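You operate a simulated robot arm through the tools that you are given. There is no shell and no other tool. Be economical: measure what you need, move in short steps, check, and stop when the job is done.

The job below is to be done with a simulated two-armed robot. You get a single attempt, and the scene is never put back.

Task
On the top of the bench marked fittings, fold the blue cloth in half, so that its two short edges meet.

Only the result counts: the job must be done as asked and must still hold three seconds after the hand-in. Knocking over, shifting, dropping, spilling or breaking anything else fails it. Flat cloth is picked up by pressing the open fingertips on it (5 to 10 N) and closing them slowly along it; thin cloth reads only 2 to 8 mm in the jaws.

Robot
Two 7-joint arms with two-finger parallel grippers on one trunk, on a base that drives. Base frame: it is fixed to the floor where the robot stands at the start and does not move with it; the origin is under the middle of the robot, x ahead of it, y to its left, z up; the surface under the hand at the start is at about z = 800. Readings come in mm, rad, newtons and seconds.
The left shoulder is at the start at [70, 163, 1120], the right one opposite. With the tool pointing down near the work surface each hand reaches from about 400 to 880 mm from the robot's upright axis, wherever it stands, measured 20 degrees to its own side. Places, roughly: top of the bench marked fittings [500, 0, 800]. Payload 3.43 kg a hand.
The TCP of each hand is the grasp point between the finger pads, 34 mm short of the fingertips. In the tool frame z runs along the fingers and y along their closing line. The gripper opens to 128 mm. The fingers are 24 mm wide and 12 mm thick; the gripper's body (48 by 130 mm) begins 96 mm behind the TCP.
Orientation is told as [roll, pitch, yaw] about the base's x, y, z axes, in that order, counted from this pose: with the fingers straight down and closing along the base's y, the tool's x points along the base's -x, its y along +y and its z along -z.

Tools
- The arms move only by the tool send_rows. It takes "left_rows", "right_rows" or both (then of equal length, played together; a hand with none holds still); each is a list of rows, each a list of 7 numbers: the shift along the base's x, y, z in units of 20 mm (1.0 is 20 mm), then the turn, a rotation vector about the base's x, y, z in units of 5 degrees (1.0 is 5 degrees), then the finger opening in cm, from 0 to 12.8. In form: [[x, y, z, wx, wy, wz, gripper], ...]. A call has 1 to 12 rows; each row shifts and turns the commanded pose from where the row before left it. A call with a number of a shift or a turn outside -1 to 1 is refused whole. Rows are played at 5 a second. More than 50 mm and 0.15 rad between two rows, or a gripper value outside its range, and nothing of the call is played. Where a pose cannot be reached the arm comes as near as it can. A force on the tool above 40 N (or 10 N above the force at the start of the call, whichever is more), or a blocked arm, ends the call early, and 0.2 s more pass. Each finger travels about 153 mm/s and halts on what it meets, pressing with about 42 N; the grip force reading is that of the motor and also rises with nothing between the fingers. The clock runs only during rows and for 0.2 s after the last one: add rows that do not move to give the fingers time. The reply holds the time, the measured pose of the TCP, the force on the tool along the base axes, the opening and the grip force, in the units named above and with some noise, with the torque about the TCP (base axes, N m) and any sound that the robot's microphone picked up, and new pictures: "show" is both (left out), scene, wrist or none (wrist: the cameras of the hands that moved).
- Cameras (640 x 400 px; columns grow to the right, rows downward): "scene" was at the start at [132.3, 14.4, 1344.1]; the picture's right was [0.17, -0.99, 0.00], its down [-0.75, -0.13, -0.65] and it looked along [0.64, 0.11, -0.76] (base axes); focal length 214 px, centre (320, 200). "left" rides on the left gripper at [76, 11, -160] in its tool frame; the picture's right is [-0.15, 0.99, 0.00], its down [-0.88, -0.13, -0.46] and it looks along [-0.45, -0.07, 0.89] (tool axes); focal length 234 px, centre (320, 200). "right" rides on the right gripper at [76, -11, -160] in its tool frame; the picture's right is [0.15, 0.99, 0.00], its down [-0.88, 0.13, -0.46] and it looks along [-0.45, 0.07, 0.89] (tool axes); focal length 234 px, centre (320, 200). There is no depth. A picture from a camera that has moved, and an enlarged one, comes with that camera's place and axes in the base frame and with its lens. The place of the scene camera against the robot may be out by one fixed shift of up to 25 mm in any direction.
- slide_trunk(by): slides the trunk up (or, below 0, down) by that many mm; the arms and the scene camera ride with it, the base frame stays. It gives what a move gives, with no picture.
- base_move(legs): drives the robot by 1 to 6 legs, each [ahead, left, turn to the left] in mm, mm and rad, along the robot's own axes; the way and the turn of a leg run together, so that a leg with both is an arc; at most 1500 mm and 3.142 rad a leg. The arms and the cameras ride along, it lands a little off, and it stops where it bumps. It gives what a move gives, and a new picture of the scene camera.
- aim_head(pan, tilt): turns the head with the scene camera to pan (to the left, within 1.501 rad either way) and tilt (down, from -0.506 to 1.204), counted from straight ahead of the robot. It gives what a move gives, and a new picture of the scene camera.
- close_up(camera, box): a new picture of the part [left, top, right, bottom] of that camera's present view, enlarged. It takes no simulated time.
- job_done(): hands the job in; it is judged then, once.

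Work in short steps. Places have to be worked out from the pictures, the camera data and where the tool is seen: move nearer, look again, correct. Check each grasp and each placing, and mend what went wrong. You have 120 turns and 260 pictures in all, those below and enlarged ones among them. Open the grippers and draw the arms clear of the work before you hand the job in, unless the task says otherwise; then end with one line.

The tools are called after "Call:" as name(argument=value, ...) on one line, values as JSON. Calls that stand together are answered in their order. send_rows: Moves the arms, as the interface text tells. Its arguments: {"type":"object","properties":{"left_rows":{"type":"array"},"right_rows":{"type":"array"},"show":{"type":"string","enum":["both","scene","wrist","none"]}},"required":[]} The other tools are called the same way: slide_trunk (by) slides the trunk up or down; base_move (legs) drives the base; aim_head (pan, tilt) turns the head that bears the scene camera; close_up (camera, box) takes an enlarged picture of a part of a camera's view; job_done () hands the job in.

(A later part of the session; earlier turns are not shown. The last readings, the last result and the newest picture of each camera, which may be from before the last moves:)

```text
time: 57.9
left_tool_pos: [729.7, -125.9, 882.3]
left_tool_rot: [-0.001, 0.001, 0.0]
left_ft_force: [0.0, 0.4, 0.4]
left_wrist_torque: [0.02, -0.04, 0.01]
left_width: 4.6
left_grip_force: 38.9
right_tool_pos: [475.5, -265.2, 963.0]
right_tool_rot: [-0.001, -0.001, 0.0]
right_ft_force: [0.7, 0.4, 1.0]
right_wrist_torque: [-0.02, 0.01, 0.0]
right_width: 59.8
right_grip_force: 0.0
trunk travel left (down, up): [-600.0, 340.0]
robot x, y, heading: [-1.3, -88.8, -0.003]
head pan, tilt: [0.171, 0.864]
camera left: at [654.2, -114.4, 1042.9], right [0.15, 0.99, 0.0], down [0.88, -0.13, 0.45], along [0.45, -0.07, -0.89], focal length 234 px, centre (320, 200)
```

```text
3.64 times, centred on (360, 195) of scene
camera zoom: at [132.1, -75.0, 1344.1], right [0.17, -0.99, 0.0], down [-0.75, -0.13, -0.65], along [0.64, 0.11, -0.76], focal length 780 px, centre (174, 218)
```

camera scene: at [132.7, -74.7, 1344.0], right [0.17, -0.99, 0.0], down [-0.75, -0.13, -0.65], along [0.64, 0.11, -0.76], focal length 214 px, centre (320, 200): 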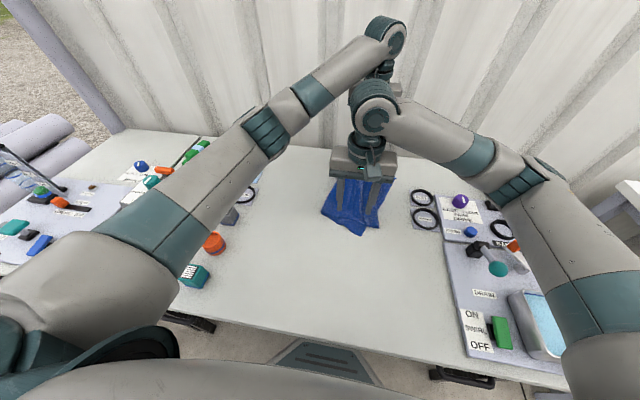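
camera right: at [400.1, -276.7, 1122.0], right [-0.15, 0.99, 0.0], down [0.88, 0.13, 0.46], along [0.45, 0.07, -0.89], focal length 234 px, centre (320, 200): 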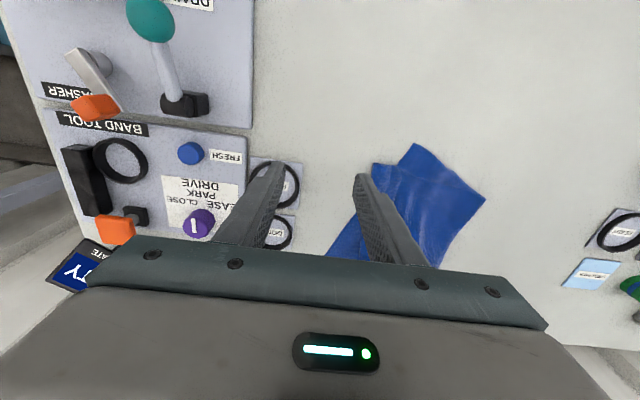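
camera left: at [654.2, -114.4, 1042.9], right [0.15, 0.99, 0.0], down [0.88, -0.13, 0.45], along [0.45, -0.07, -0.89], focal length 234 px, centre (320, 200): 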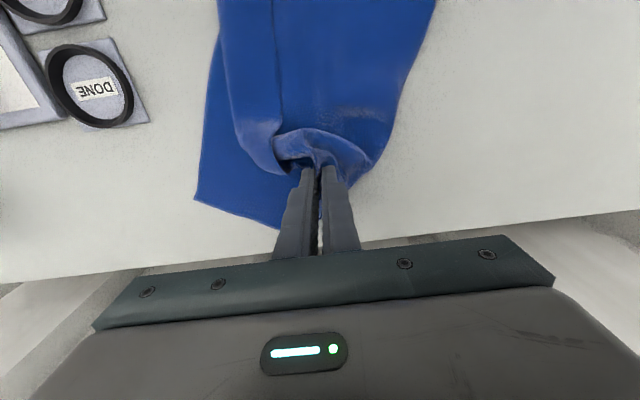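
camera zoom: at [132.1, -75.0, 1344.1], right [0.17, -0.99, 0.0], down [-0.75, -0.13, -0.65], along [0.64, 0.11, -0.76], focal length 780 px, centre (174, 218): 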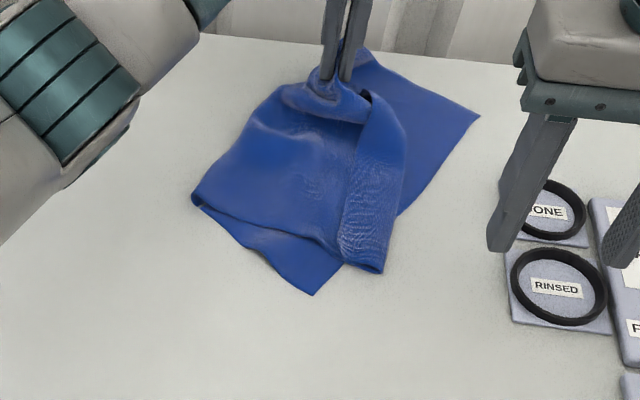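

It holds. I carry it back in an arc over the fold line toward the left.

Call:
send_rows(left_rows=[[0, 0, 1, 0, 0, 0, 0], [0, 0.3, 1, 0, 0, 0, 0], [0, 0.5, 1, 0, 0, 0, 0], [0, 0.7, 1, 0, 0, 0, 0], [0, 1, 0.8, 0, 0, 0, 0], [0, 1, 0.5, 0, 0, 0, 0], [0, 1, 0.3, 0, 0, 0, 0], [0, 1, 0, 0, 0, 0, 0], [0, 1, 0, 0, 0, 0, 0], [0, 1, 0, 0, 0, 0, 0], [0, 1, -0.2, 0, 0, 0, 0], [0, 1, -0.3, 0, 0, 0, 0]], show="wrist")

Call:
close_up(camera="scene", box=[250, 110, 430, 250])

```text
time: 60.5
left_tool_pos: [728.9, 65.8, 985.3]
left_tool_rot: [0.0, 0.0, 0.004]
left_ft_force: [0.3, 0.8, -0.4]
left_wrist_torque: [-0.01, 0.04, 0.03]
left_width: 4.8
left_grip_force: 39.3
right_tool_pos: [476.2, -263.6, 963.7]
right_tool_rot: [0.0, 0.0, -0.001]
right_ft_force: [-0.2, -0.6, -0.4]
right_wrist_torque: [0.05, -0.01, -0.01]
right_width: 59.9
right_grip_force: 0.1
trunk travel left (down, up): [-600.0, 340.0]
robot x, y, heading: [2.8, -86.2, -0.001]
head pan, tilt: [0.171, 0.864]
camera left: at [654.0, 77.4, 1145.5], right [0.14, 0.99, 0.0], down [0.88, -0.13, 0.46], along [0.45, -0.07, -0.89], focal length 234 px, centre (320, 200)
```

left: 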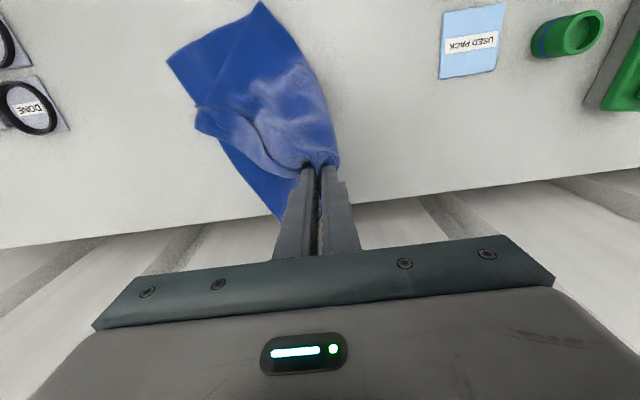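

```text
2.86 times, centred on (340, 180) of scene
camera zoom: at [132.4, -74.0, 1344.1], right [0.17, -0.99, 0.0], down [-0.75, -0.13, -0.65], along [0.64, 0.11, -0.76], focal length 613 px, centre (263, 257)
```

zoom: 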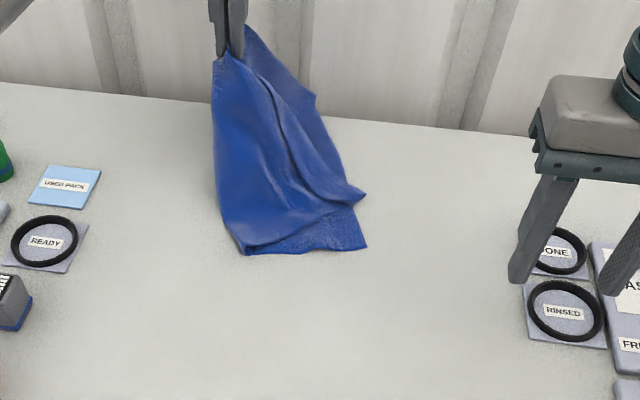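

The grip also took part of the lower layer. I lay the cloth out by lowering while pulling to +y, then release and take stock of the corners.

Call:
send_rows(left_rows=[[0, 0.8, -1, 0, 0, 0, 0], [0, 0.8, -1, 0, 0, 0, 0], [0, 0.8, -1, 0, 0, 0, 0], [0, 0.8, -1, 0, 0, 0, 0], [0, 0.8, -1, 0, 0, 0, 0], [0, 0.8, -1, 0, 0, 0, 0], [0, 0.4, -1, 0, 0, 0, 0], [0, 0, 0, 0, 0, 0, 1], [0, 0, 0, 0, 0, 0, 2.5], [0, 0, 1, 0, 0, 0, 2.5], [0, 0, 1, 0, 0, 0, 2.5], [0, 0, 1, 0, 0, 0, 2.5]], show="none")

Call:
send_rows(left_rows=[[0, 0.5, 1, 0, 0, 0, 2.5], [0, 1, 0, 0, 0, 0, 2.5], [0, 1, 0, 0, 0, 0, 2.5], [0, 1, 0, 0, 0, 0, 2.5], [0, 1, 0, 0, 0, 0, 2.5]], show="wrist")

Call:
close_up(camera="scene", box=[240, 130, 420, 250])

```text
time: 63.1
left_tool_pos: [728.9, 169.8, 905.3]
left_tool_rot: [-0.001, 0.0, 0.0]
left_ft_force: [-0.6, 0.4, -0.4]
left_wrist_torque: [0.02, -0.01, 0.01]
left_width: 25.0
left_grip_force: 0.1
right_tool_pos: [475.7, -263.9, 963.7]
right_tool_rot: [0.0, 0.001, 0.001]
right_ft_force: [0.2, 0.1, -0.2]
right_wrist_torque: [-0.04, -0.02, -0.01]
right_width: 59.9
right_grip_force: 0.0
trunk travel left (down, up): [-600.0, 340.0]
robot x, y, heading: [1.0, -89.4, 0.001]
head pan, tilt: [0.171, 0.864]
```

```text
time: 64.3
left_tool_pos: [731.1, 260.8, 925.5]
left_tool_rot: [-0.001, -0.001, 0.002]
left_ft_force: [0.2, 0.6, -0.4]
left_wrist_torque: [-0.02, -0.01, 0.05]
left_width: 25.0
left_grip_force: 0.0
right_tool_pos: [475.4, -264.0, 961.4]
right_tool_rot: [0.0, 0.001, 0.0]
right_ft_force: [0.8, 0.6, -0.4]
right_wrist_torque: [0.01, 0.02, 0.01]
right_width: 59.9
right_grip_force: 0.0
trunk travel left (down, up): [-600.0, 340.0]
robot x, y, heading: [0.5, -87.7, -0.004]
head pan, tilt: [0.171, 0.864]
camera left: at [655.1, 271.6, 1085.0], right [0.14, 0.99, 0.0], down [0.88, -0.13, 0.46], along [0.45, -0.07, -0.89], focal length 234 px, centre (320, 200)
```

left: 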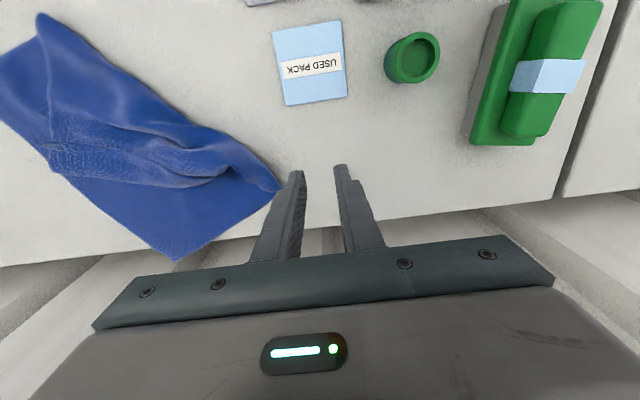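

```text
3.33 times, centred on (330, 190) of scene
camera zoom: at [132.3, -74.2, 1344.1], right [0.17, -0.99, 0.0], down [-0.75, -0.13, -0.65], along [0.64, 0.11, -0.76], focal length 715 px, centre (287, 233)
```

zoom: 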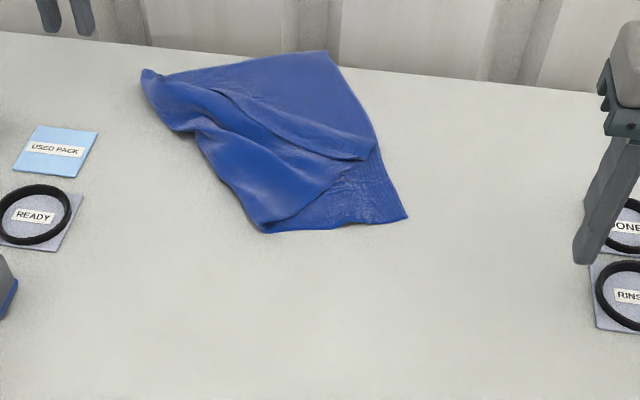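

Now the lower layer's right edge runs from (408, 217) to (330, 52) in this zoom and the top layer's edge lies across it. I zoom into the top layer's edge.

Call:
close_up(camera="scene", box=[310, 165, 366, 200])

Call:
close_up(camera="scene", box=[275, 143, 331, 178])

Call:
close_up(camera="left", box=[0, 0, 300, 270])

```text
11.43 times, centred on (338, 182) of scene
camera zoom: at [132.3, -74.2, 1344.1], right [0.17, -0.99, 0.0], down [-0.75, -0.13, -0.65], along [0.64, 0.11, -0.76], focal length 2451 px, centre (114, 400)
```

zoom: 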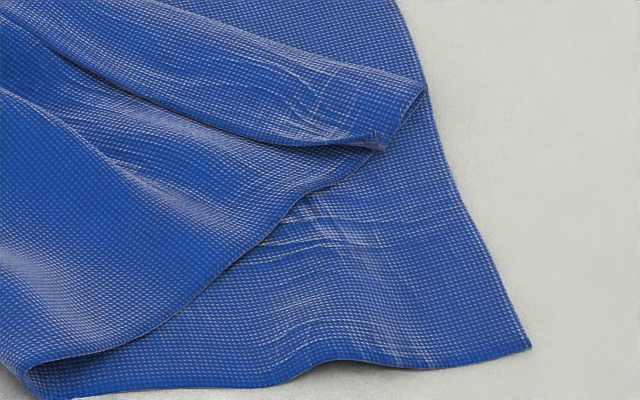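

```text
11.43 times, centred on (303, 160) of scene
camera zoom: at [132.3, -74.2, 1344.1], right [0.17, -0.99, 0.0], down [-0.75, -0.13, -0.65], along [0.64, 0.11, -0.76], focal length 2451 px, centre (514, 651)
```

zoom: 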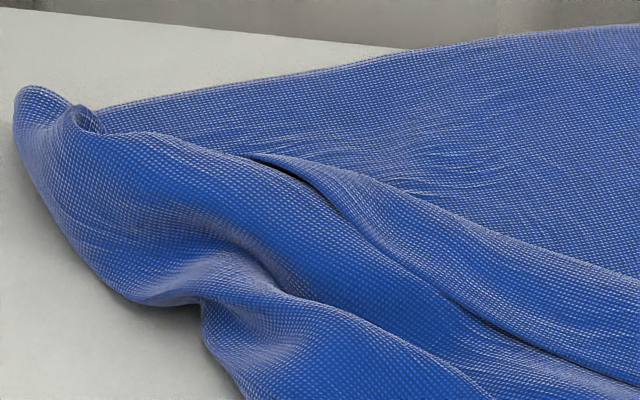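

```text
1.48 times, centred on (150, 135) of left
camera zoom: at [655.1, 271.6, 1085.0], right [0.14, 0.99, 0.0], down [0.88, -0.13, 0.46], along [0.45, -0.07, -0.89], focal length 347 px, centre (572, 296)
```

zoom: 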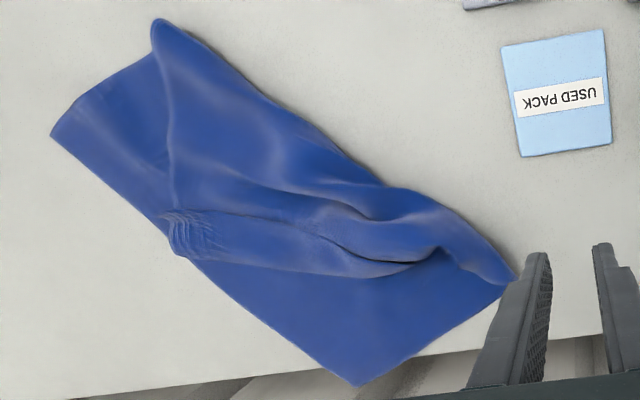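

The lower layer's clean short edge (P1 at about (608, -114), P2 at about (872, 5)) is a single layer. New plan: pinch P1 and P2, lift the whole cloth so it hangs flat, lay its lower half down moving +y, then fold the held edge back over -y. This keeps the pinched edge facing the right way. I start with the right hand above P1, yawed to the edge.

Call:
send_rows(right_rows=[[0.695, 0.925, 0, 0, 0, 0.48, 3], [0.695, 0.925, 0, 0, 0, 0.48, 3], [0.695, 0.925, -0.3, 0, 0, 0.48, 3], [0.695, 0.925, -0.3, 0, 0, 0.48, 3], [0.695, 0.925, -0.5, 0, 0, 0.48, 3], [0.695, 0.925, -0.5, 0, 0, 0.48, 3], [0.695, 0.925, -0.6, 0, 0, 0.48, 3], [0.695, 0.925, -0.6, 0, 0, 0.48, 3], [0.695, 0.925, -0.6, 0, 0, 0.48, 3], [0.695, 0.925, -0.6, 0, 0, 0.48, 3], [0, 0, 0, 0, 0, 0, 3]])

```text
time: 66.7
left_tool_pos: [729.5, 258.1, 925.1]
left_tool_rot: [0.001, 0.002, 0.001]
left_ft_force: [-0.1, 0.0, -0.2]
left_wrist_torque: [-0.02, -0.01, -0.03]
left_width: 24.9
left_grip_force: 0.0
right_tool_pos: [613.9, -78.2, 882.1]
right_tool_rot: [-0.002, 0.0, 0.42]
right_ft_force: [0.3, 0.6, -0.7]
right_wrist_torque: [0.03, 0.04, 0.01]
right_width: 30.1
right_grip_force: 0.1
trunk travel left (down, up): [-600.0, 340.0]
robot x, y, heading: [-1.4, -88.3, -0.007]
head pan, tilt: [0.171, 0.864]
camera scene: at [132.0, -75.3, 1344.1], right [0.17, -0.99, 0.0], down [-0.75, -0.13, -0.65], along [0.64, 0.11, -0.76], focal length 214 px, centre (320, 200)
camera right: at [550.4, -120.2, 1041.9], right [-0.54, 0.84, 0.0], down [0.75, 0.48, 0.46], along [0.38, 0.25, -0.89], focal length 234 px, centre (320, 200)
```

scene: 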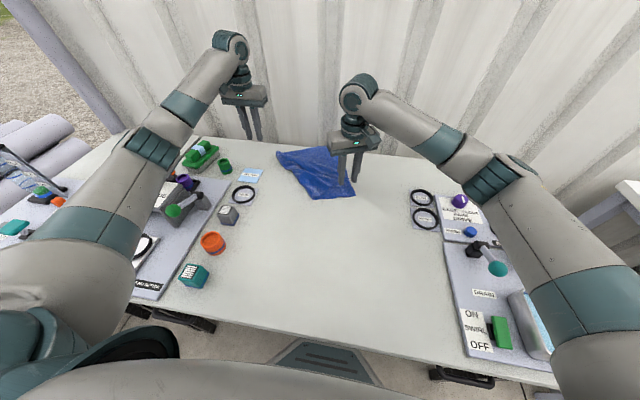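
right: 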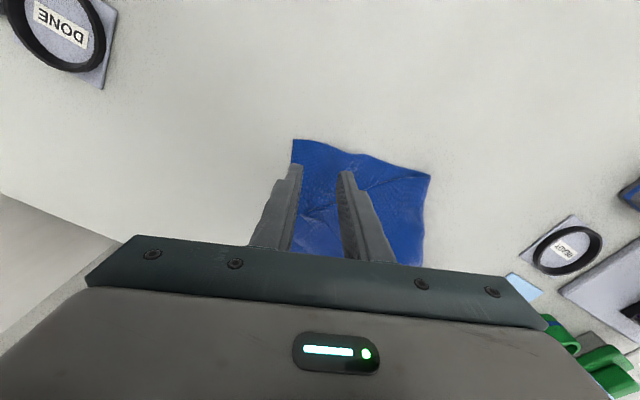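

P1 is confirmed at (609, -113) and the alignment is good. I lower to contact.

Call:
send_rows(right_rows=[[0, 0, -0.8, 0, 0, 0, 3], [0, 0, -0.8, 0, 0, 0, 3], [0, 0, -0.5, 0, 0, 0, 3], [0, 0, -0.1, 0, 0, 0, 3], [0, 0, -0.1, 0, 0, 0, 3], [0, 0, 0, 0, 0, 0, 3]], show="none")

```text
time: 68.1
left_tool_pos: [729.6, 258.8, 925.0]
left_tool_rot: [-0.001, 0.0, 0.004]
left_ft_force: [-0.2, 0.1, 0.3]
left_wrist_torque: [-0.04, -0.03, 0.0]
left_width: 25.1
left_grip_force: 0.0
right_tool_pos: [613.6, -77.2, 834.8]
right_tool_rot: [0.002, 0.0, 0.418]
right_ft_force: [0.4, -0.1, -0.9]
right_wrist_torque: [-0.02, -0.01, -0.01]
right_width: 30.1
right_grip_force: 0.2
trunk travel left (down, up): [-600.0, 340.0]
robot x, y, heading: [1.3, -86.8, 0.002]
head pan, tilt: [0.171, 0.864]
```

Call:
send_rows(right_rows=[[0, 0, -0.08, 0, 0, 0, 3], [0, 0, 0, 0, 0, 0, 3]], show="none")

```text
time: 68.7
left_tool_pos: [729.9, 258.3, 925.2]
left_tool_rot: [-0.001, 0.0, 0.003]
left_ft_force: [-0.3, 0.8, 0.9]
left_wrist_torque: [-0.02, 0.03, -0.01]
left_width: 25.1
left_grip_force: 0.1
right_tool_pos: [614.2, -77.5, 835.9]
right_tool_rot: [-0.001, -0.003, 0.417]
right_ft_force: [-0.4, -0.5, 5.9]
right_wrist_torque: [-0.07, 0.0, 0.06]
right_width: 29.8
right_grip_force: 0.0
trunk travel left (down, up): [-600.0, 340.0]
robot x, y, heading: [1.6, -90.5, -0.004]
head pan, tilt: [0.171, 0.864]
```

Call:
send_rows(right_rows=[[0, 0, -0.05, 0, 0, 0, 3.0], [0, 0, 0, 0, 0, 0, 2.8], [0, 0, 0, 0, 0, 0, 2.5], [0, 0, 0, 0, 0, 0, 2.2], [0, 0, 0, 0, 0, 0, 1.9], [0, 0, 0, 0, 0, 0, 1.6], [0, 0, 0, 0, 0, 0, 1.3], [0, 0, 0, 0, 0, 0, 1.0], [0, 0, 0, 0, 0, 0, 0.7], [0, 0, 0, 0, 0, 0, 0.4], [0, 0, 0, 0, 0, 0, 0], [0, 0, 0, 0, 0, 0, 0]], show="wrist")

```text
time: 71.3
left_tool_pos: [729.1, 259.6, 926.0]
left_tool_rot: [0.003, -0.001, 0.002]
left_ft_force: [0.1, 0.4, -0.6]
left_wrist_torque: [0.02, 0.01, 0.0]
left_width: 25.1
left_grip_force: 0.0
right_tool_pos: [614.2, -77.3, 835.7]
right_tool_rot: [0.0, -0.002, 0.419]
right_ft_force: [0.3, 0.8, 22.4]
right_wrist_torque: [-0.01, 0.05, 0.01]
right_width: 2.2
right_grip_force: 36.5
trunk travel left (down, up): [-600.0, 340.0]
robot x, y, heading: [-2.2, -90.1, -0.006]
head pan, tilt: [0.171, 0.864]
camera right: at [549.2, -119.2, 994.7], right [-0.54, 0.84, 0.0], down [0.75, 0.48, 0.46], along [0.39, 0.24, -0.89], focal length 234 px, centre (320, 200)
```

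right: 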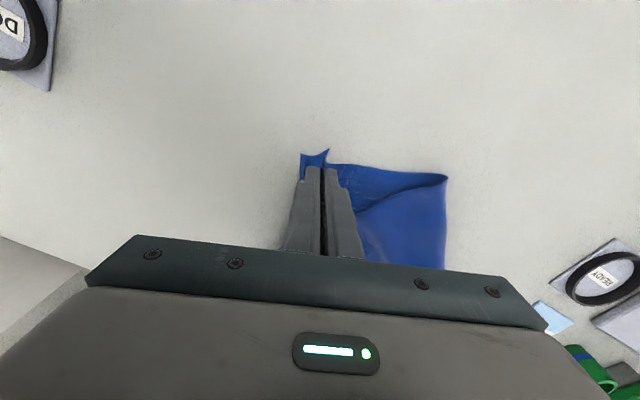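

A single-layer ridge is held (2.2 mm). I drag the cloth toward me about 140 mm while un-yawing, to bring P2 within the left hand's reach.

Call:
send_rows(right_rows=[[0, 0, 0.6, 0, 0, 0, 0], [-1, -0.2, 0, 0, 0, -0.69, 0], [-1, -0.2, 0, 0, 0, -0.69, 0], [-1, -0.2, 0, 0, 0, -0.69, 0], [-1, -0.2, 0, 0, 0, -0.69, 0], [-1, -0.2, 0, 0, 0, -0.69, 0], [-1, -0.2, 0, 0, 0, -0.69, 0], [-1, -0.2, 0, 0, 0, -0.69, 0], [0, 0, 0, 0, 0, 0, 0]])

```text
time: 73.3
left_tool_pos: [730.0, 259.3, 925.6]
left_tool_rot: [-0.002, 0.002, 0.004]
left_ft_force: [0.8, 0.6, 0.4]
left_wrist_torque: [0.0, -0.03, 0.03]
left_width: 25.4
left_grip_force: 0.0
right_tool_pos: [474.6, -106.7, 845.8]
right_tool_rot: [0.001, 0.0, -0.004]
right_ft_force: [0.3, 0.3, -0.2]
right_wrist_torque: [0.0, -0.01, 0.03]
right_width: 2.1
right_grip_force: 36.6
trunk travel left (down, up): [-600.0, 340.0]
robot x, y, heading: [-0.5, -89.2, -0.003]
head pan, tilt: [0.171, 0.864]
camera scene: at [132.6, -74.6, 1344.0], right [0.17, -0.99, 0.0], down [-0.75, -0.13, -0.65], along [0.64, 0.11, -0.76], focal length 214 px, centre (320, 200)
camera right: at [400.0, -117.8, 1005.5], right [-0.14, 0.99, 0.0], down [0.88, 0.13, 0.46], along [0.45, 0.07, -0.89], focal length 234 px, centre (320, 200)
```

scene: 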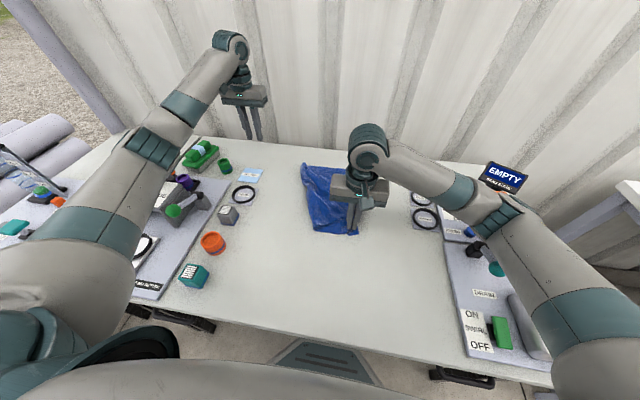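
right: 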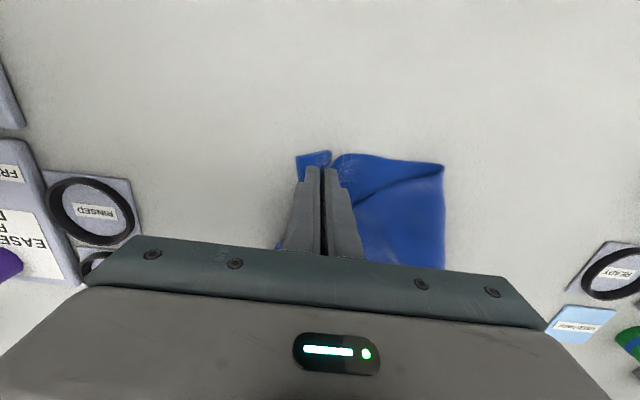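

The cloth is nicely aligned now. I bring the left hand across to find P2.

Call:
send_rows(left_rows=[[0, -1, 0, 0, 0, 0, 3], [0, -1, 0, 0, 0, 0, 3], [0, -1, 0, 0, 0, 0, 3], [0, -1, 0, 0, 0, 0, 3], [0, -1, 0, 0, 0, 0, 3], [0, -1, 0, 0, 0, 0, 3], [0, -1, 0, 0, 0, 0, 3], [0, -1, 0, 0, 0, 0, 3], [0, -1, 0, 0, 0, 0, 3], [0, -1, 0, 0, 0, 0, 3], [0, -1, 0, 0, 0, 0, 3], [0, -1, 0, 0, 0, 0, 3]], show="wrist")

```text
time: 75.9
left_tool_pos: [728.9, 16.2, 924.1]
left_tool_rot: [0.001, 0.003, 0.003]
left_ft_force: [1.6, 0.1, 0.1]
left_wrist_torque: [-0.01, 0.01, 0.0]
left_width: 30.1
left_grip_force: 0.1
right_tool_pos: [475.9, -105.8, 847.2]
right_tool_rot: [0.0, 0.0, -0.002]
right_ft_force: [-0.7, 1.0, 0.0]
right_wrist_torque: [0.02, 0.0, 0.01]
right_width: 2.2
right_grip_force: 36.7
trunk travel left (down, up): [-600.0, 340.0]
robot x, y, heading: [0.6, -90.2, -0.003]
head pan, tilt: [0.171, 0.864]
camera left: at [654.2, 28.8, 1084.5], right [0.15, 0.99, 0.0], down [0.88, -0.13, 0.45], along [0.45, -0.07, -0.89], focal length 234 px, centre (320, 200)
```

left: 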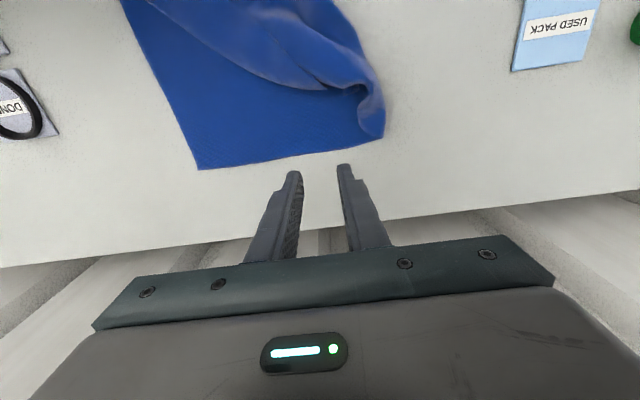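

P2 is at about (732, -143). I move the left hand to (711, -115) and lower it.

Call:
send_rows(left_rows=[[-0.13, -0.93, 0, 0, 0, 0, 3], [-0.13, -0.93, -0.3, 0, 0, 0, 3], [-0.13, -0.93, -0.5, 0, 0, 0, 3], [-0.13, -0.93, -0.6, 0, 0, 0, 3], [-0.13, -0.93, -0.6, 0, 0, 0, 3], [-0.13, -0.93, -0.6, 0, 0, 0, 3], [-0.13, -0.93, -0.6, 0, 0, 0, 3], [0, 0, 0, 0, 0, 0, 3]], show="wrist")

```text
time: 77.7
left_tool_pos: [711.1, -111.4, 860.9]
left_tool_rot: [-0.001, 0.001, 0.002]
left_ft_force: [-0.2, 0.1, -0.2]
left_wrist_torque: [0.01, -0.02, -0.01]
left_width: 30.2
left_grip_force: 0.0
right_tool_pos: [474.9, -105.1, 845.7]
right_tool_rot: [-0.001, 0.002, -0.002]
right_ft_force: [0.6, 0.7, -0.1]
right_wrist_torque: [0.03, 0.01, 0.04]
right_width: 2.0
right_grip_force: 36.8
trunk travel left (down, up): [-600.0, 340.0]
robot x, y, heading: [-2.3, -86.6, 0.004]
head pan, tilt: [0.171, 0.864]
camera left: at [635.4, -100.0, 1020.6], right [0.14, 0.99, 0.0], down [0.88, -0.13, 0.46], along [0.45, -0.07, -0.89], focal length 234 px, centre (320, 200)
```

left: 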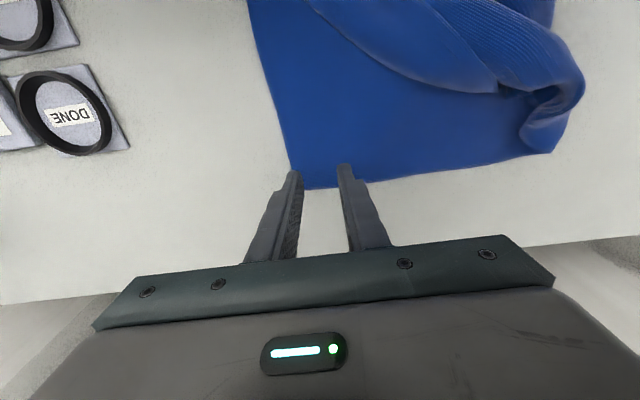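

Call:
send_rows(left_rows=[[-0.2, 0, -0.5, 0, 0, 0, 3], [0, 0, -0.5, 0, 0, 0, 3], [0, 0, -0.2, 0, 0, 0, 3], [0, 0, -0.1, 0, 0, 0, 3], [0, 0, 0, 0, 0, 0, 3]], show="none")

```text
time: 78.9
left_tool_pos: [708.4, -110.9, 835.6]
left_tool_rot: [-0.002, -0.001, 0.002]
left_ft_force: [1.6, -0.6, 7.2]
left_wrist_torque: [0.04, -0.08, -0.02]
left_width: 30.1
left_grip_force: 0.1
right_tool_pos: [474.9, -107.1, 846.9]
right_tool_rot: [-0.001, 0.001, -0.001]
right_ft_force: [0.3, 0.0, 0.1]
right_wrist_torque: [0.0, -0.01, 0.03]
right_width: 2.3
right_grip_force: 37.1
trunk travel left (down, up): [-600.0, 340.0]
robot x, y, heading: [0.3, -89.5, 0.002]
head pan, tilt: [0.171, 0.864]
```

The left presses with 7 N. I press slightly more and close slowly.

Call:
send_rows(left_rows=[[0, 0, -0.04, 0, 0, 0, 3.0], [0, 0, 0, 0, 0, 0, 2.8], [0, 0, 0, 0, 0, 0, 2.5], [0, 0, 0, 0, 0, 0, 2.2], [0, 0, 0, 0, 0, 0, 1.9], [0, 0, 0, 0, 0, 0, 1.6], [0, 0, 0, 0, 0, 0, 1.3], [0, 0, 0, 0, 0, 0, 1.0], [0, 0, 0, 0, 0, 0, 0.7], [0, 0, 0, 0, 0, 0, 0.4], [0, 0, 0, 0, 0, 0, 0], [0, 0, 0, 0, 0, 0, 0]], show="wrist")

```text
time: 81.5
left_tool_pos: [706.2, -111.3, 835.4]
left_tool_rot: [0.0, -0.001, 0.001]
left_ft_force: [1.3, -1.0, 18.9]
left_wrist_torque: [-0.04, -0.01, 0.05]
left_width: 0.0
left_grip_force: 33.2
right_tool_pos: [473.8, -107.0, 846.6]
right_tool_rot: [0.002, -0.002, -0.004]
right_ft_force: [0.0, 0.1, 0.2]
right_wrist_torque: [0.02, -0.01, 0.04]
right_width: 2.0
right_grip_force: 36.5
trunk travel left (down, up): [-600.0, 340.0]
robot x, y, heading: [1.1, -87.9, -0.001]
head pan, tilt: [0.171, 0.864]
camera left: at [630.2, -99.9, 995.6], right [0.15, 0.99, 0.0], down [0.88, -0.13, 0.46], along [0.45, -0.07, -0.89], focal length 234 px, centre (320, 200)
```

left: 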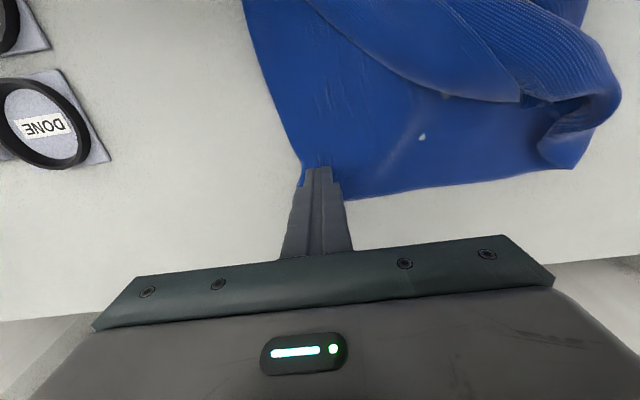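

Missed. I retry slightly further in, with a 36 mm opening.

Call:
send_rows(left_rows=[[0, 0, 0.5, 0, 0, 0, 0], [0, 0.4, 0, 0, 0, 0, 3.6], [0, 0, 0, 0, 0, 0, 3.6], [0, 0, -0.25, 0, 0, 0, 3.6], [0, 0, -0.25, 0, 0, 0, 3.6], [0, 0, 0, 0, 0, 0, 3.6]], show="none")

```text
time: 82.9
left_tool_pos: [707.8, -104.8, 835.9]
left_tool_rot: [-0.003, -0.002, 0.002]
left_ft_force: [1.6, 1.7, 10.9]
left_wrist_torque: [0.01, -0.07, 0.03]
left_width: 35.8
left_grip_force: 0.0
right_tool_pos: [474.2, -105.3, 847.7]
right_tool_rot: [0.002, 0.001, -0.001]
right_ft_force: [0.4, 0.3, -0.2]
right_wrist_torque: [0.0, 0.0, 0.04]
right_width: 2.4
right_grip_force: 36.8
trunk travel left (down, up): [-600.0, 340.0]
robot x, y, heading: [-1.3, -90.8, -0.001]
head pan, tilt: [0.171, 0.864]
```

Call:
send_rows(left_rows=[[0, 0, -0.04, 0, 0, 0, 3.5], [0, 0, 0, 0, 0, 0, 3.2], [0, 0, 0, 0, 0, 0, 2.8], [0, 0, 0, 0, 0, 0, 2.4], [0, 0, 0, 0, 0, 0, 2.0], [0, 0, 0, 0, 0, 0, 1.6], [0, 0, 0, 0, 0, 0, 1.3], [0, 0, 0, 0, 0, 0, 1.0], [0, 0, 0, 0, 0, 0, 0.7], [0, 0, 0, 0, 0, 0, 0.4], [0, 0, 0, 0, 0, 0, 0], [0, 0, 0, 0, 0, 0, 0]], show="wrist")

```text
time: 85.5
left_tool_pos: [707.4, -103.7, 836.1]
left_tool_rot: [0.0, -0.005, 0.0]
left_ft_force: [-3.5, -0.5, 26.9]
left_wrist_torque: [-0.07, 0.08, 0.03]
left_width: 2.3
left_grip_force: 36.3
right_tool_pos: [472.0, -106.5, 847.1]
right_tool_rot: [-0.001, -0.004, 0.0]
right_ft_force: [3.7, -0.2, 0.0]
right_wrist_torque: [-0.01, -0.11, 0.02]
right_width: 2.0
right_grip_force: 37.0
trunk travel left (down, up): [-600.0, 340.0]
robot x, y, heading: [-1.5, -91.3, 0.003]
head pan, tilt: [0.171, 0.864]
camera left: at [629.6, -92.2, 995.5], right [0.15, 0.99, 0.0], down [0.88, -0.13, 0.46], along [0.45, -0.07, -0.89], focal length 234 px, centre (320, 200)
```

left: 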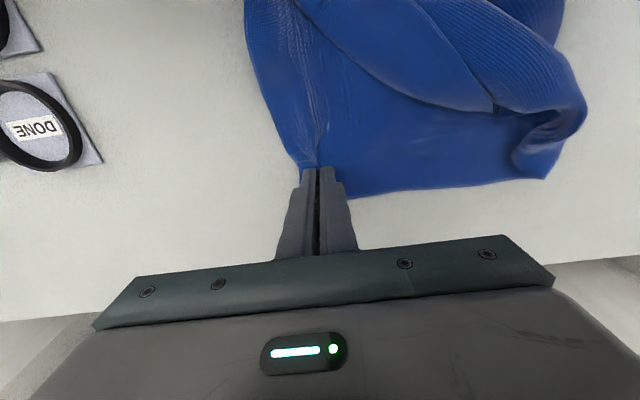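

Caught (2.3 mm), with the edge taut between the hands. I lift both together so the cloth hangs and opens.

Call:
send_rows(left_rows=[[0, 0, 0.5, 0, 0, 0, 0], [0, 0.2, 1, 0, 0, 0, 0], [0, 0.3, 1, 0, 0, 0, 0], [0, 0.4, 1, 0, 0, 0, 0], [0, 0.5, 1, 0, 0, 0, 0], [0, 0.5, 1, 0, 0, 0, 0], [0, 0.5, 1, 0, 0, 0, 0], [0, 0.5, 1, 0, 0, 0, 0], [0, 0.5, 1, 0, 0, 0, 0], [0, 0.5, 1, 0, 0, 0, 0], [0, 0, 1, 0, 0, 0, 0], [0, 0, 1, 0, 0, 0, 0]], right_rows=[[0, 0, 0, 0, 0, 0, 0], [0, 0.2, 1, 0, 0, 0, 0], [0, 0.3, 1, 0, 0, 0, 0], [0, 0.4, 1, 0, 0, 0, 0], [0, 0.5, 1, 0, 0, 0, 0], [0, 0.5, 1, 0, 0, 0, 0], [0, 0.5, 1, 0, 0, 0, 0], [0, 0.5, 1, 0, 0, 0, 0], [0, 0.5, 1, 0, 0, 0, 0], [0, 0.5, 1, 0, 0, 0, 0], [0, 0, 1, 0, 0, 0, 0], [0, 0, 1, 0, 0, 0, 0]])

```text
time: 88.1
left_tool_pos: [706.8, -25.9, 1064.4]
left_tool_rot: [-0.001, 0.002, 0.001]
left_ft_force: [-4.0, -0.1, -0.1]
left_wrist_torque: [-0.02, 0.1, -0.01]
left_width: 2.2
left_grip_force: 36.4
right_tool_pos: [474.1, -27.2, 1066.4]
right_tool_rot: [-0.001, 0.001, -0.002]
right_ft_force: [3.0, 1.0, 1.0]
right_wrist_torque: [-0.02, -0.14, 0.03]
right_width: 2.1
right_grip_force: 36.6
trunk travel left (down, up): [-600.0, 340.0]
robot x, y, heading: [1.2, -87.9, 0.0]
head pan, tilt: [0.171, 0.864]
camera scene: at [131.2, -74.7, 1344.1], right [0.17, -0.99, 0.0], down [-0.75, -0.13, -0.65], along [0.64, 0.11, -0.76], focal length 214 px, centre (320, 200)
camera right: at [398.6, -39.4, 1225.8], right [-0.14, 0.99, 0.0], down [0.88, 0.13, 0.46], along [0.45, 0.07, -0.89], focal length 234 px, centre (320, 200)
camera left: at [630.6, -14.0, 1223.9], right [0.15, 0.99, 0.0], down [0.88, -0.13, 0.46], along [0.45, -0.07, -0.89], focal length 234 px, centre (320, 200)
```

scene: 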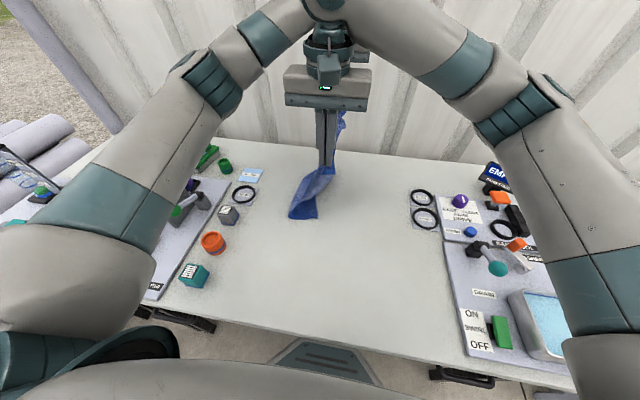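
right: 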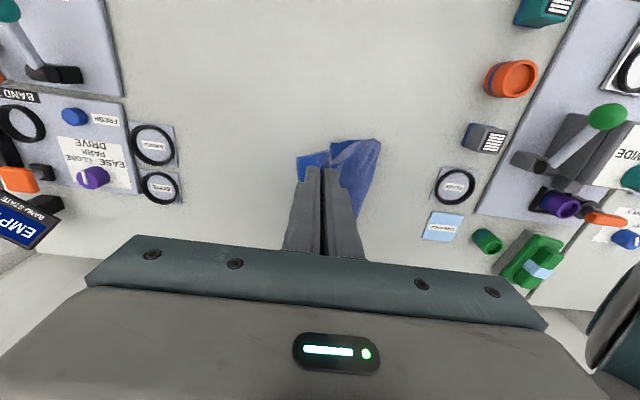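
left: 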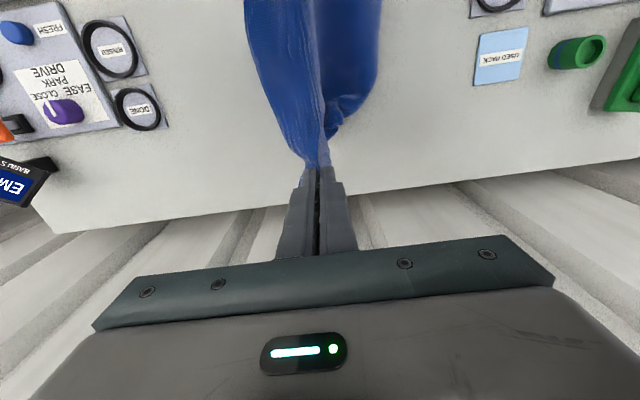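

I continue up so that the rest leaves the bench, easing the tension slightly.

Call:
send_rows(left_rows=[[-0.1, 0, 1, 0, 0, 0, 0], [0, 0, 1, 0, 0, 0, 0], [0, 0, 1, 0, 0, 0, 0], [0, 0, 1, 0, 0, 0, 0], [0, 0, 1, 0, 0, 0, 0], [0, 0, 1, 0, 0, 0, 0], [0, 0, 1, 0, 0, 0, 0], [0, 0, 1, 0, 0, 0, 0], [0, 0, 0, 0, 0, 0, 0], [0, 0, 0, 0, 0, 0, 0]], right_rows=[[0, 0, 1, 0, 0, 0, 0], [0, 0, 1, 0, 0, 0, 0], [0, 0, 1, 0, 0, 0, 0], [0, 0, 1, 0, 0, 0, 0], [0, 0, 1, 0, 0, 0, 0], [0, 0, 1, 0, 0, 0, 0], [0, 0, 1, 0, 0, 0, 0], [0, 0, 1, 0, 0, 0, 0], [0, 0, 0, 0, 0, 0, 0], [0, 0, 0, 0, 0, 0, 0]])

```text
time: 90.3
left_tool_pos: [706.0, -25.6, 1224.2]
left_tool_rot: [0.0, 0.001, 0.002]
left_ft_force: [-2.3, -0.9, -0.1]
left_wrist_torque: [0.0, 0.04, -0.01]
left_width: 2.0
left_grip_force: 36.9
right_tool_pos: [474.7, -27.8, 1225.3]
right_tool_rot: [0.001, 0.0, -0.002]
right_ft_force: [2.1, -0.2, 0.6]
right_wrist_torque: [-0.01, -0.05, 0.04]
right_width: 1.8
right_grip_force: 36.8
trunk travel left (down, up): [-600.0, 340.0]
robot x, y, heading: [1.6, -91.1, 0.003]
head pan, tilt: [0.171, 0.864]
camera scene: at [132.2, -74.8, 1344.1], right [0.17, -0.99, 0.0], down [-0.75, -0.13, -0.65], along [0.64, 0.11, -0.76], focal length 214 px, centre (320, 200)
camera right: at [399.3, -39.6, 1385.1], right [-0.14, 0.99, 0.0], down [0.88, 0.13, 0.46], along [0.45, 0.07, -0.89], focal length 234 px, centre (320, 200)
camera left: at [630.0, -13.6, 1382.9], right [0.15, 0.99, 0.0], down [0.88, -0.13, 0.46], along [0.45, -0.07, -0.89], focal length 234 px, centre (320, 200)
```

scene: 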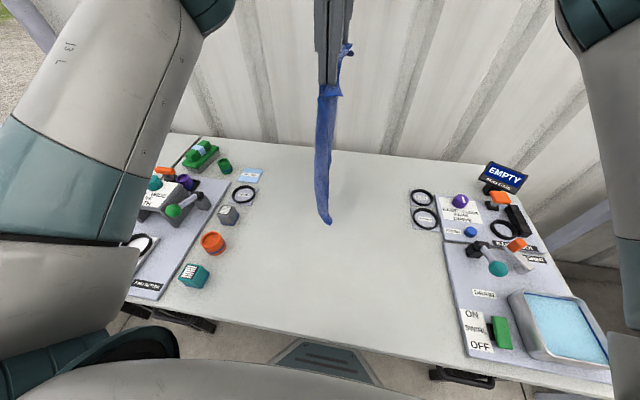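
right: 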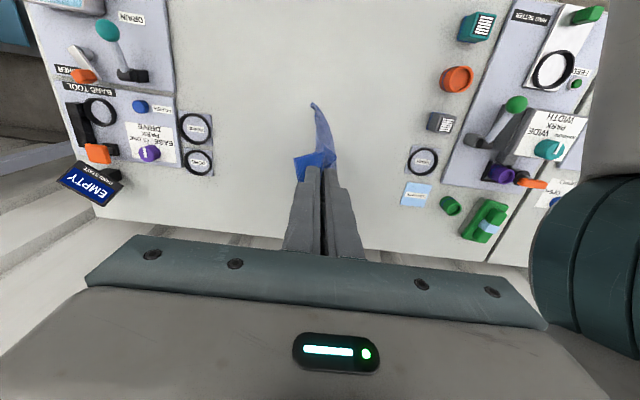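
left: 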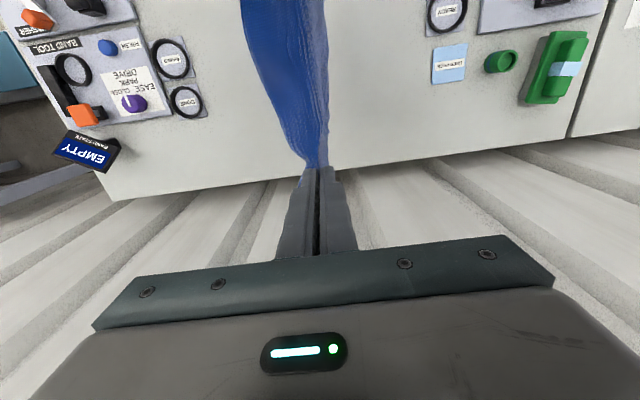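

Hanging freely. I zoom in to check that the bottom edge is open.

Call:
close_up(camera="scene", box=[270, 70, 390, 240])

Call:
close_up(camera="left", box=[220, 0, 360, 180])

Call:
close_up(camera="right", box=[270, 90, 370, 190])

```text
2.35 times, centred on (330, 155) of scene
camera zoom: at [132.2, -74.8, 1344.1], right [0.17, -0.99, 0.0], down [-0.75, -0.13, -0.65], along [0.64, 0.11, -0.76], focal length 505 px, centre (296, 306)
```

zoom: 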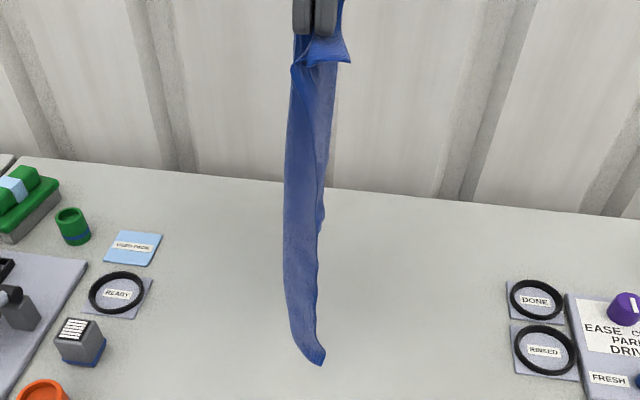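

```text
2.22 times, centred on (290, 90) of left
camera zoom: at [630.0, -13.6, 1382.9], right [0.15, 0.99, 0.0], down [0.88, -0.13, 0.46], along [0.45, -0.07, -0.89], focal length 520 px, centre (387, 444)
```

zoom: 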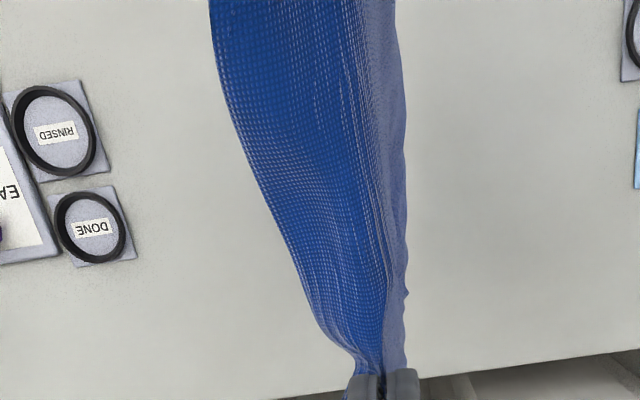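

```text
4.00 times, centred on (320, 140) of right
camera zoom: at [399.3, -39.6, 1385.1], right [-0.14, 0.99, 0.0], down [0.88, 0.13, 0.46], along [0.45, 0.07, -0.89], focal length 937 px, centre (320, 440)
```

zoom: 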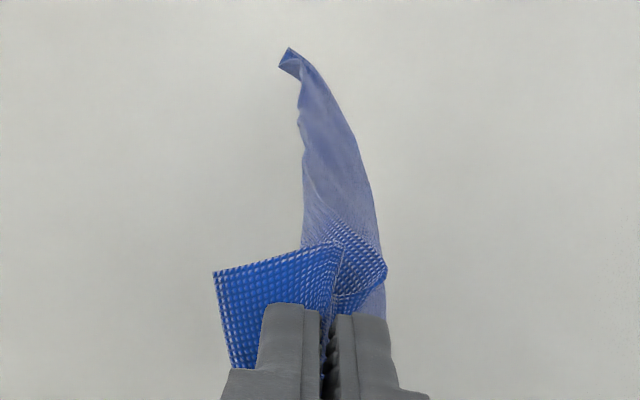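

It hangs fully open, with the bottom edge curling slightly toward -y as wanted. I shift it 80 mm in -y, let it settle, and start lowering while moving +y to lay the lower half.

Call:
send_rows(left_rows=[[0, -0.6, 0, 0, 0, 0, 0], [0, -0.8, 0, 0, 0, 0, 0], [0, -0.8, 0, 0, 0, 0, 0], [0, -0.8, 0, 0, 0, 0, 0], [0, -0.6, 0, 0, 0, 0, 0], [0, -0.4, 0, 0, 0, 0, 0], [0, 0, -0.3, 0, 0, 0, 0], [0, 0, -0.3, 0, 0, 0, 0], [0, 0, -0.3, 0, 0, 0, 0], [0, 0.2, -0.4, 0, 0, 0, 0], [0, 0.3, -0.5, 0, 0, 0, 0], [0, 0.4, -0.6, 0, 0, 0, 0]], right_rows=[[0, -0.6, 0, 0, 0, 0, 0], [0, -0.8, 0, 0, 0, 0, 0], [0, -0.8, 0, 0, 0, 0, 0], [0, -0.8, 0, 0, 0, 0, 0], [0, -0.6, 0, 0, 0, 0, 0], [0, -0.4, 0, 0, 0, 0, 0], [0, 0, -0.3, 0, 0, 0, 0], [0, 0, -0.3, 0, 0, 0, 0], [0, 0, -0.3, 0, 0, 0, 0], [0, 0.2, -0.4, 0, 0, 0, 0], [0, 0.3, -0.5, 0, 0, 0, 0], [0, 0.4, -0.6, 0, 0, 0, 0]], show="scene")

Call:
close_up(camera="right", box=[240, 70, 400, 190])

```text
time: 92.9
left_tool_pos: [705.7, -85.3, 1174.3]
left_tool_rot: [-0.001, 0.002, 0.002]
left_ft_force: [-2.3, 0.7, -0.1]
left_wrist_torque: [-0.03, 0.07, -0.01]
left_width: 2.1
left_grip_force: 36.6
right_tool_pos: [474.9, -88.4, 1177.6]
right_tool_rot: [-0.001, 0.001, -0.002]
right_ft_force: [2.5, -0.3, 0.0]
right_wrist_torque: [0.0, -0.08, 0.03]
right_width: 2.2
right_grip_force: 36.8
trunk travel left (down, up): [-600.0, 340.0]
robot x, y, heading: [-1.9, -93.0, 0.005]
head pan, tilt: [0.171, 0.864]
camera scene: at [133.2, -73.6, 1344.0], right [0.17, -0.99, 0.0], down [-0.75, -0.13, -0.65], along [0.64, 0.11, -0.76], focal length 214 px, centre (320, 200)
```

scene: 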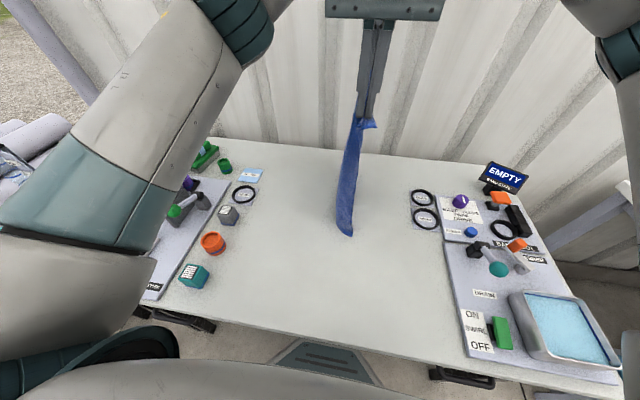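

```text
3.33 times, centred on (320, 130) of right
camera zoom: at [400.2, -100.4, 1337.0], right [-0.14, 0.99, 0.0], down [0.88, 0.13, 0.46], along [0.45, 0.06, -0.89], focal length 781 px, centre (320, 433)
```

zoom: 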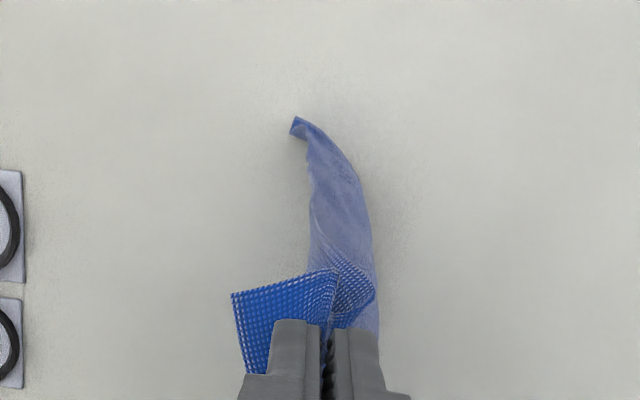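

The bottom edge is about to land near y = -105 and leans the right way. I continue laying.

Call:
send_rows(left_rows=[[0, 0.5, -0.8, 0, 0, 0, 0], [0, 0.6, -0.8, 0, 0, 0, 0], [0, 0.7, -0.8, 0, 0, 0, 0], [0, 0.7, -0.8, 0, 0, 0, 0], [0, 0.75, -0.8, 0, 0, 0, 0], [0, 0.75, -0.8, 0, 0, 0, 0]], right_rows=[[0, 0.5, -0.8, 0, 0, 0, 0], [0, 0.6, -0.8, 0, 0, 0, 0], [0, 0.7, -0.8, 0, 0, 0, 0], [0, 0.7, -0.8, 0, 0, 0, 0], [0, 0.75, -0.8, 0, 0, 0, 0], [0, 0.75, -0.8, 0, 0, 0, 0]])

```text
time: 94.3
left_tool_pos: [706.6, -5.8, 1078.5]
left_tool_rot: [-0.002, 0.0, 0.002]
left_ft_force: [-1.3, 0.4, 0.0]
left_wrist_torque: [-0.05, 0.04, 0.03]
left_width: 2.0
left_grip_force: 36.7
right_tool_pos: [475.0, -8.8, 1081.6]
right_tool_rot: [-0.001, 0.001, 0.0]
right_ft_force: [2.1, -0.2, -0.1]
right_wrist_torque: [-0.05, -0.03, 0.03]
right_width: 2.4
right_grip_force: 36.4
trunk travel left (down, up): [-600.0, 340.0]
robot x, y, heading: [-0.9, -93.1, 0.002]
head pan, tilt: [0.171, 0.864]
camera scene: at [133.2, -73.1, 1344.0], right [0.17, -0.99, 0.0], down [-0.75, -0.13, -0.65], along [0.64, 0.11, -0.76], focal length 214 px, centre (320, 200)
camera right: at [400.7, -20.0, 1240.3], right [-0.14, 0.99, 0.0], down [0.88, 0.13, 0.45], along [0.45, 0.06, -0.89], focal length 234 px, centre (320, 200)
camera left: at [631.0, 5.5, 1238.7], right [0.15, 0.99, 0.0], down [0.88, -0.13, 0.45], along [0.45, -0.07, -0.89], focal length 234 px, centre (320, 200)
```

scene: 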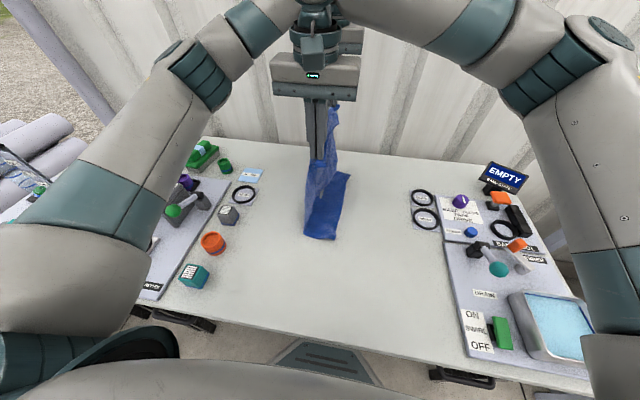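
right: 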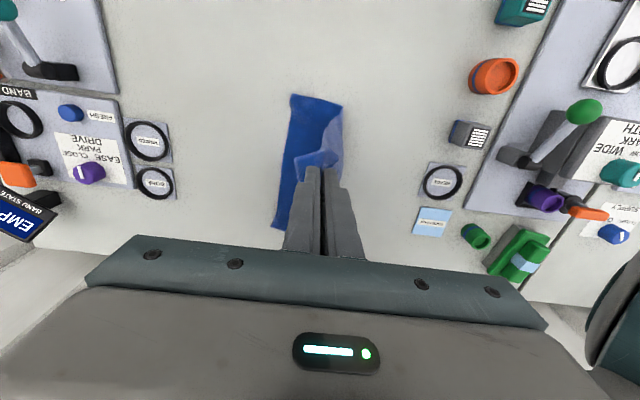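
left: 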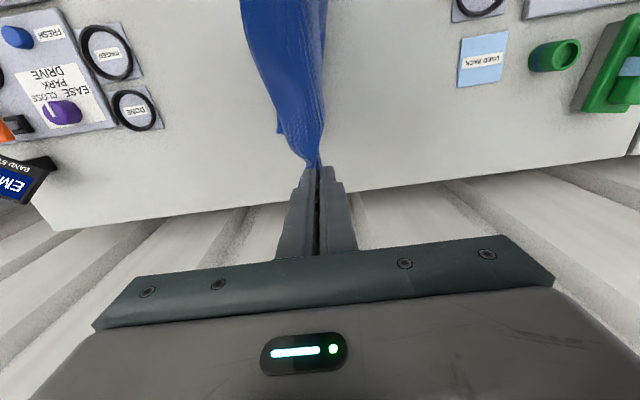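

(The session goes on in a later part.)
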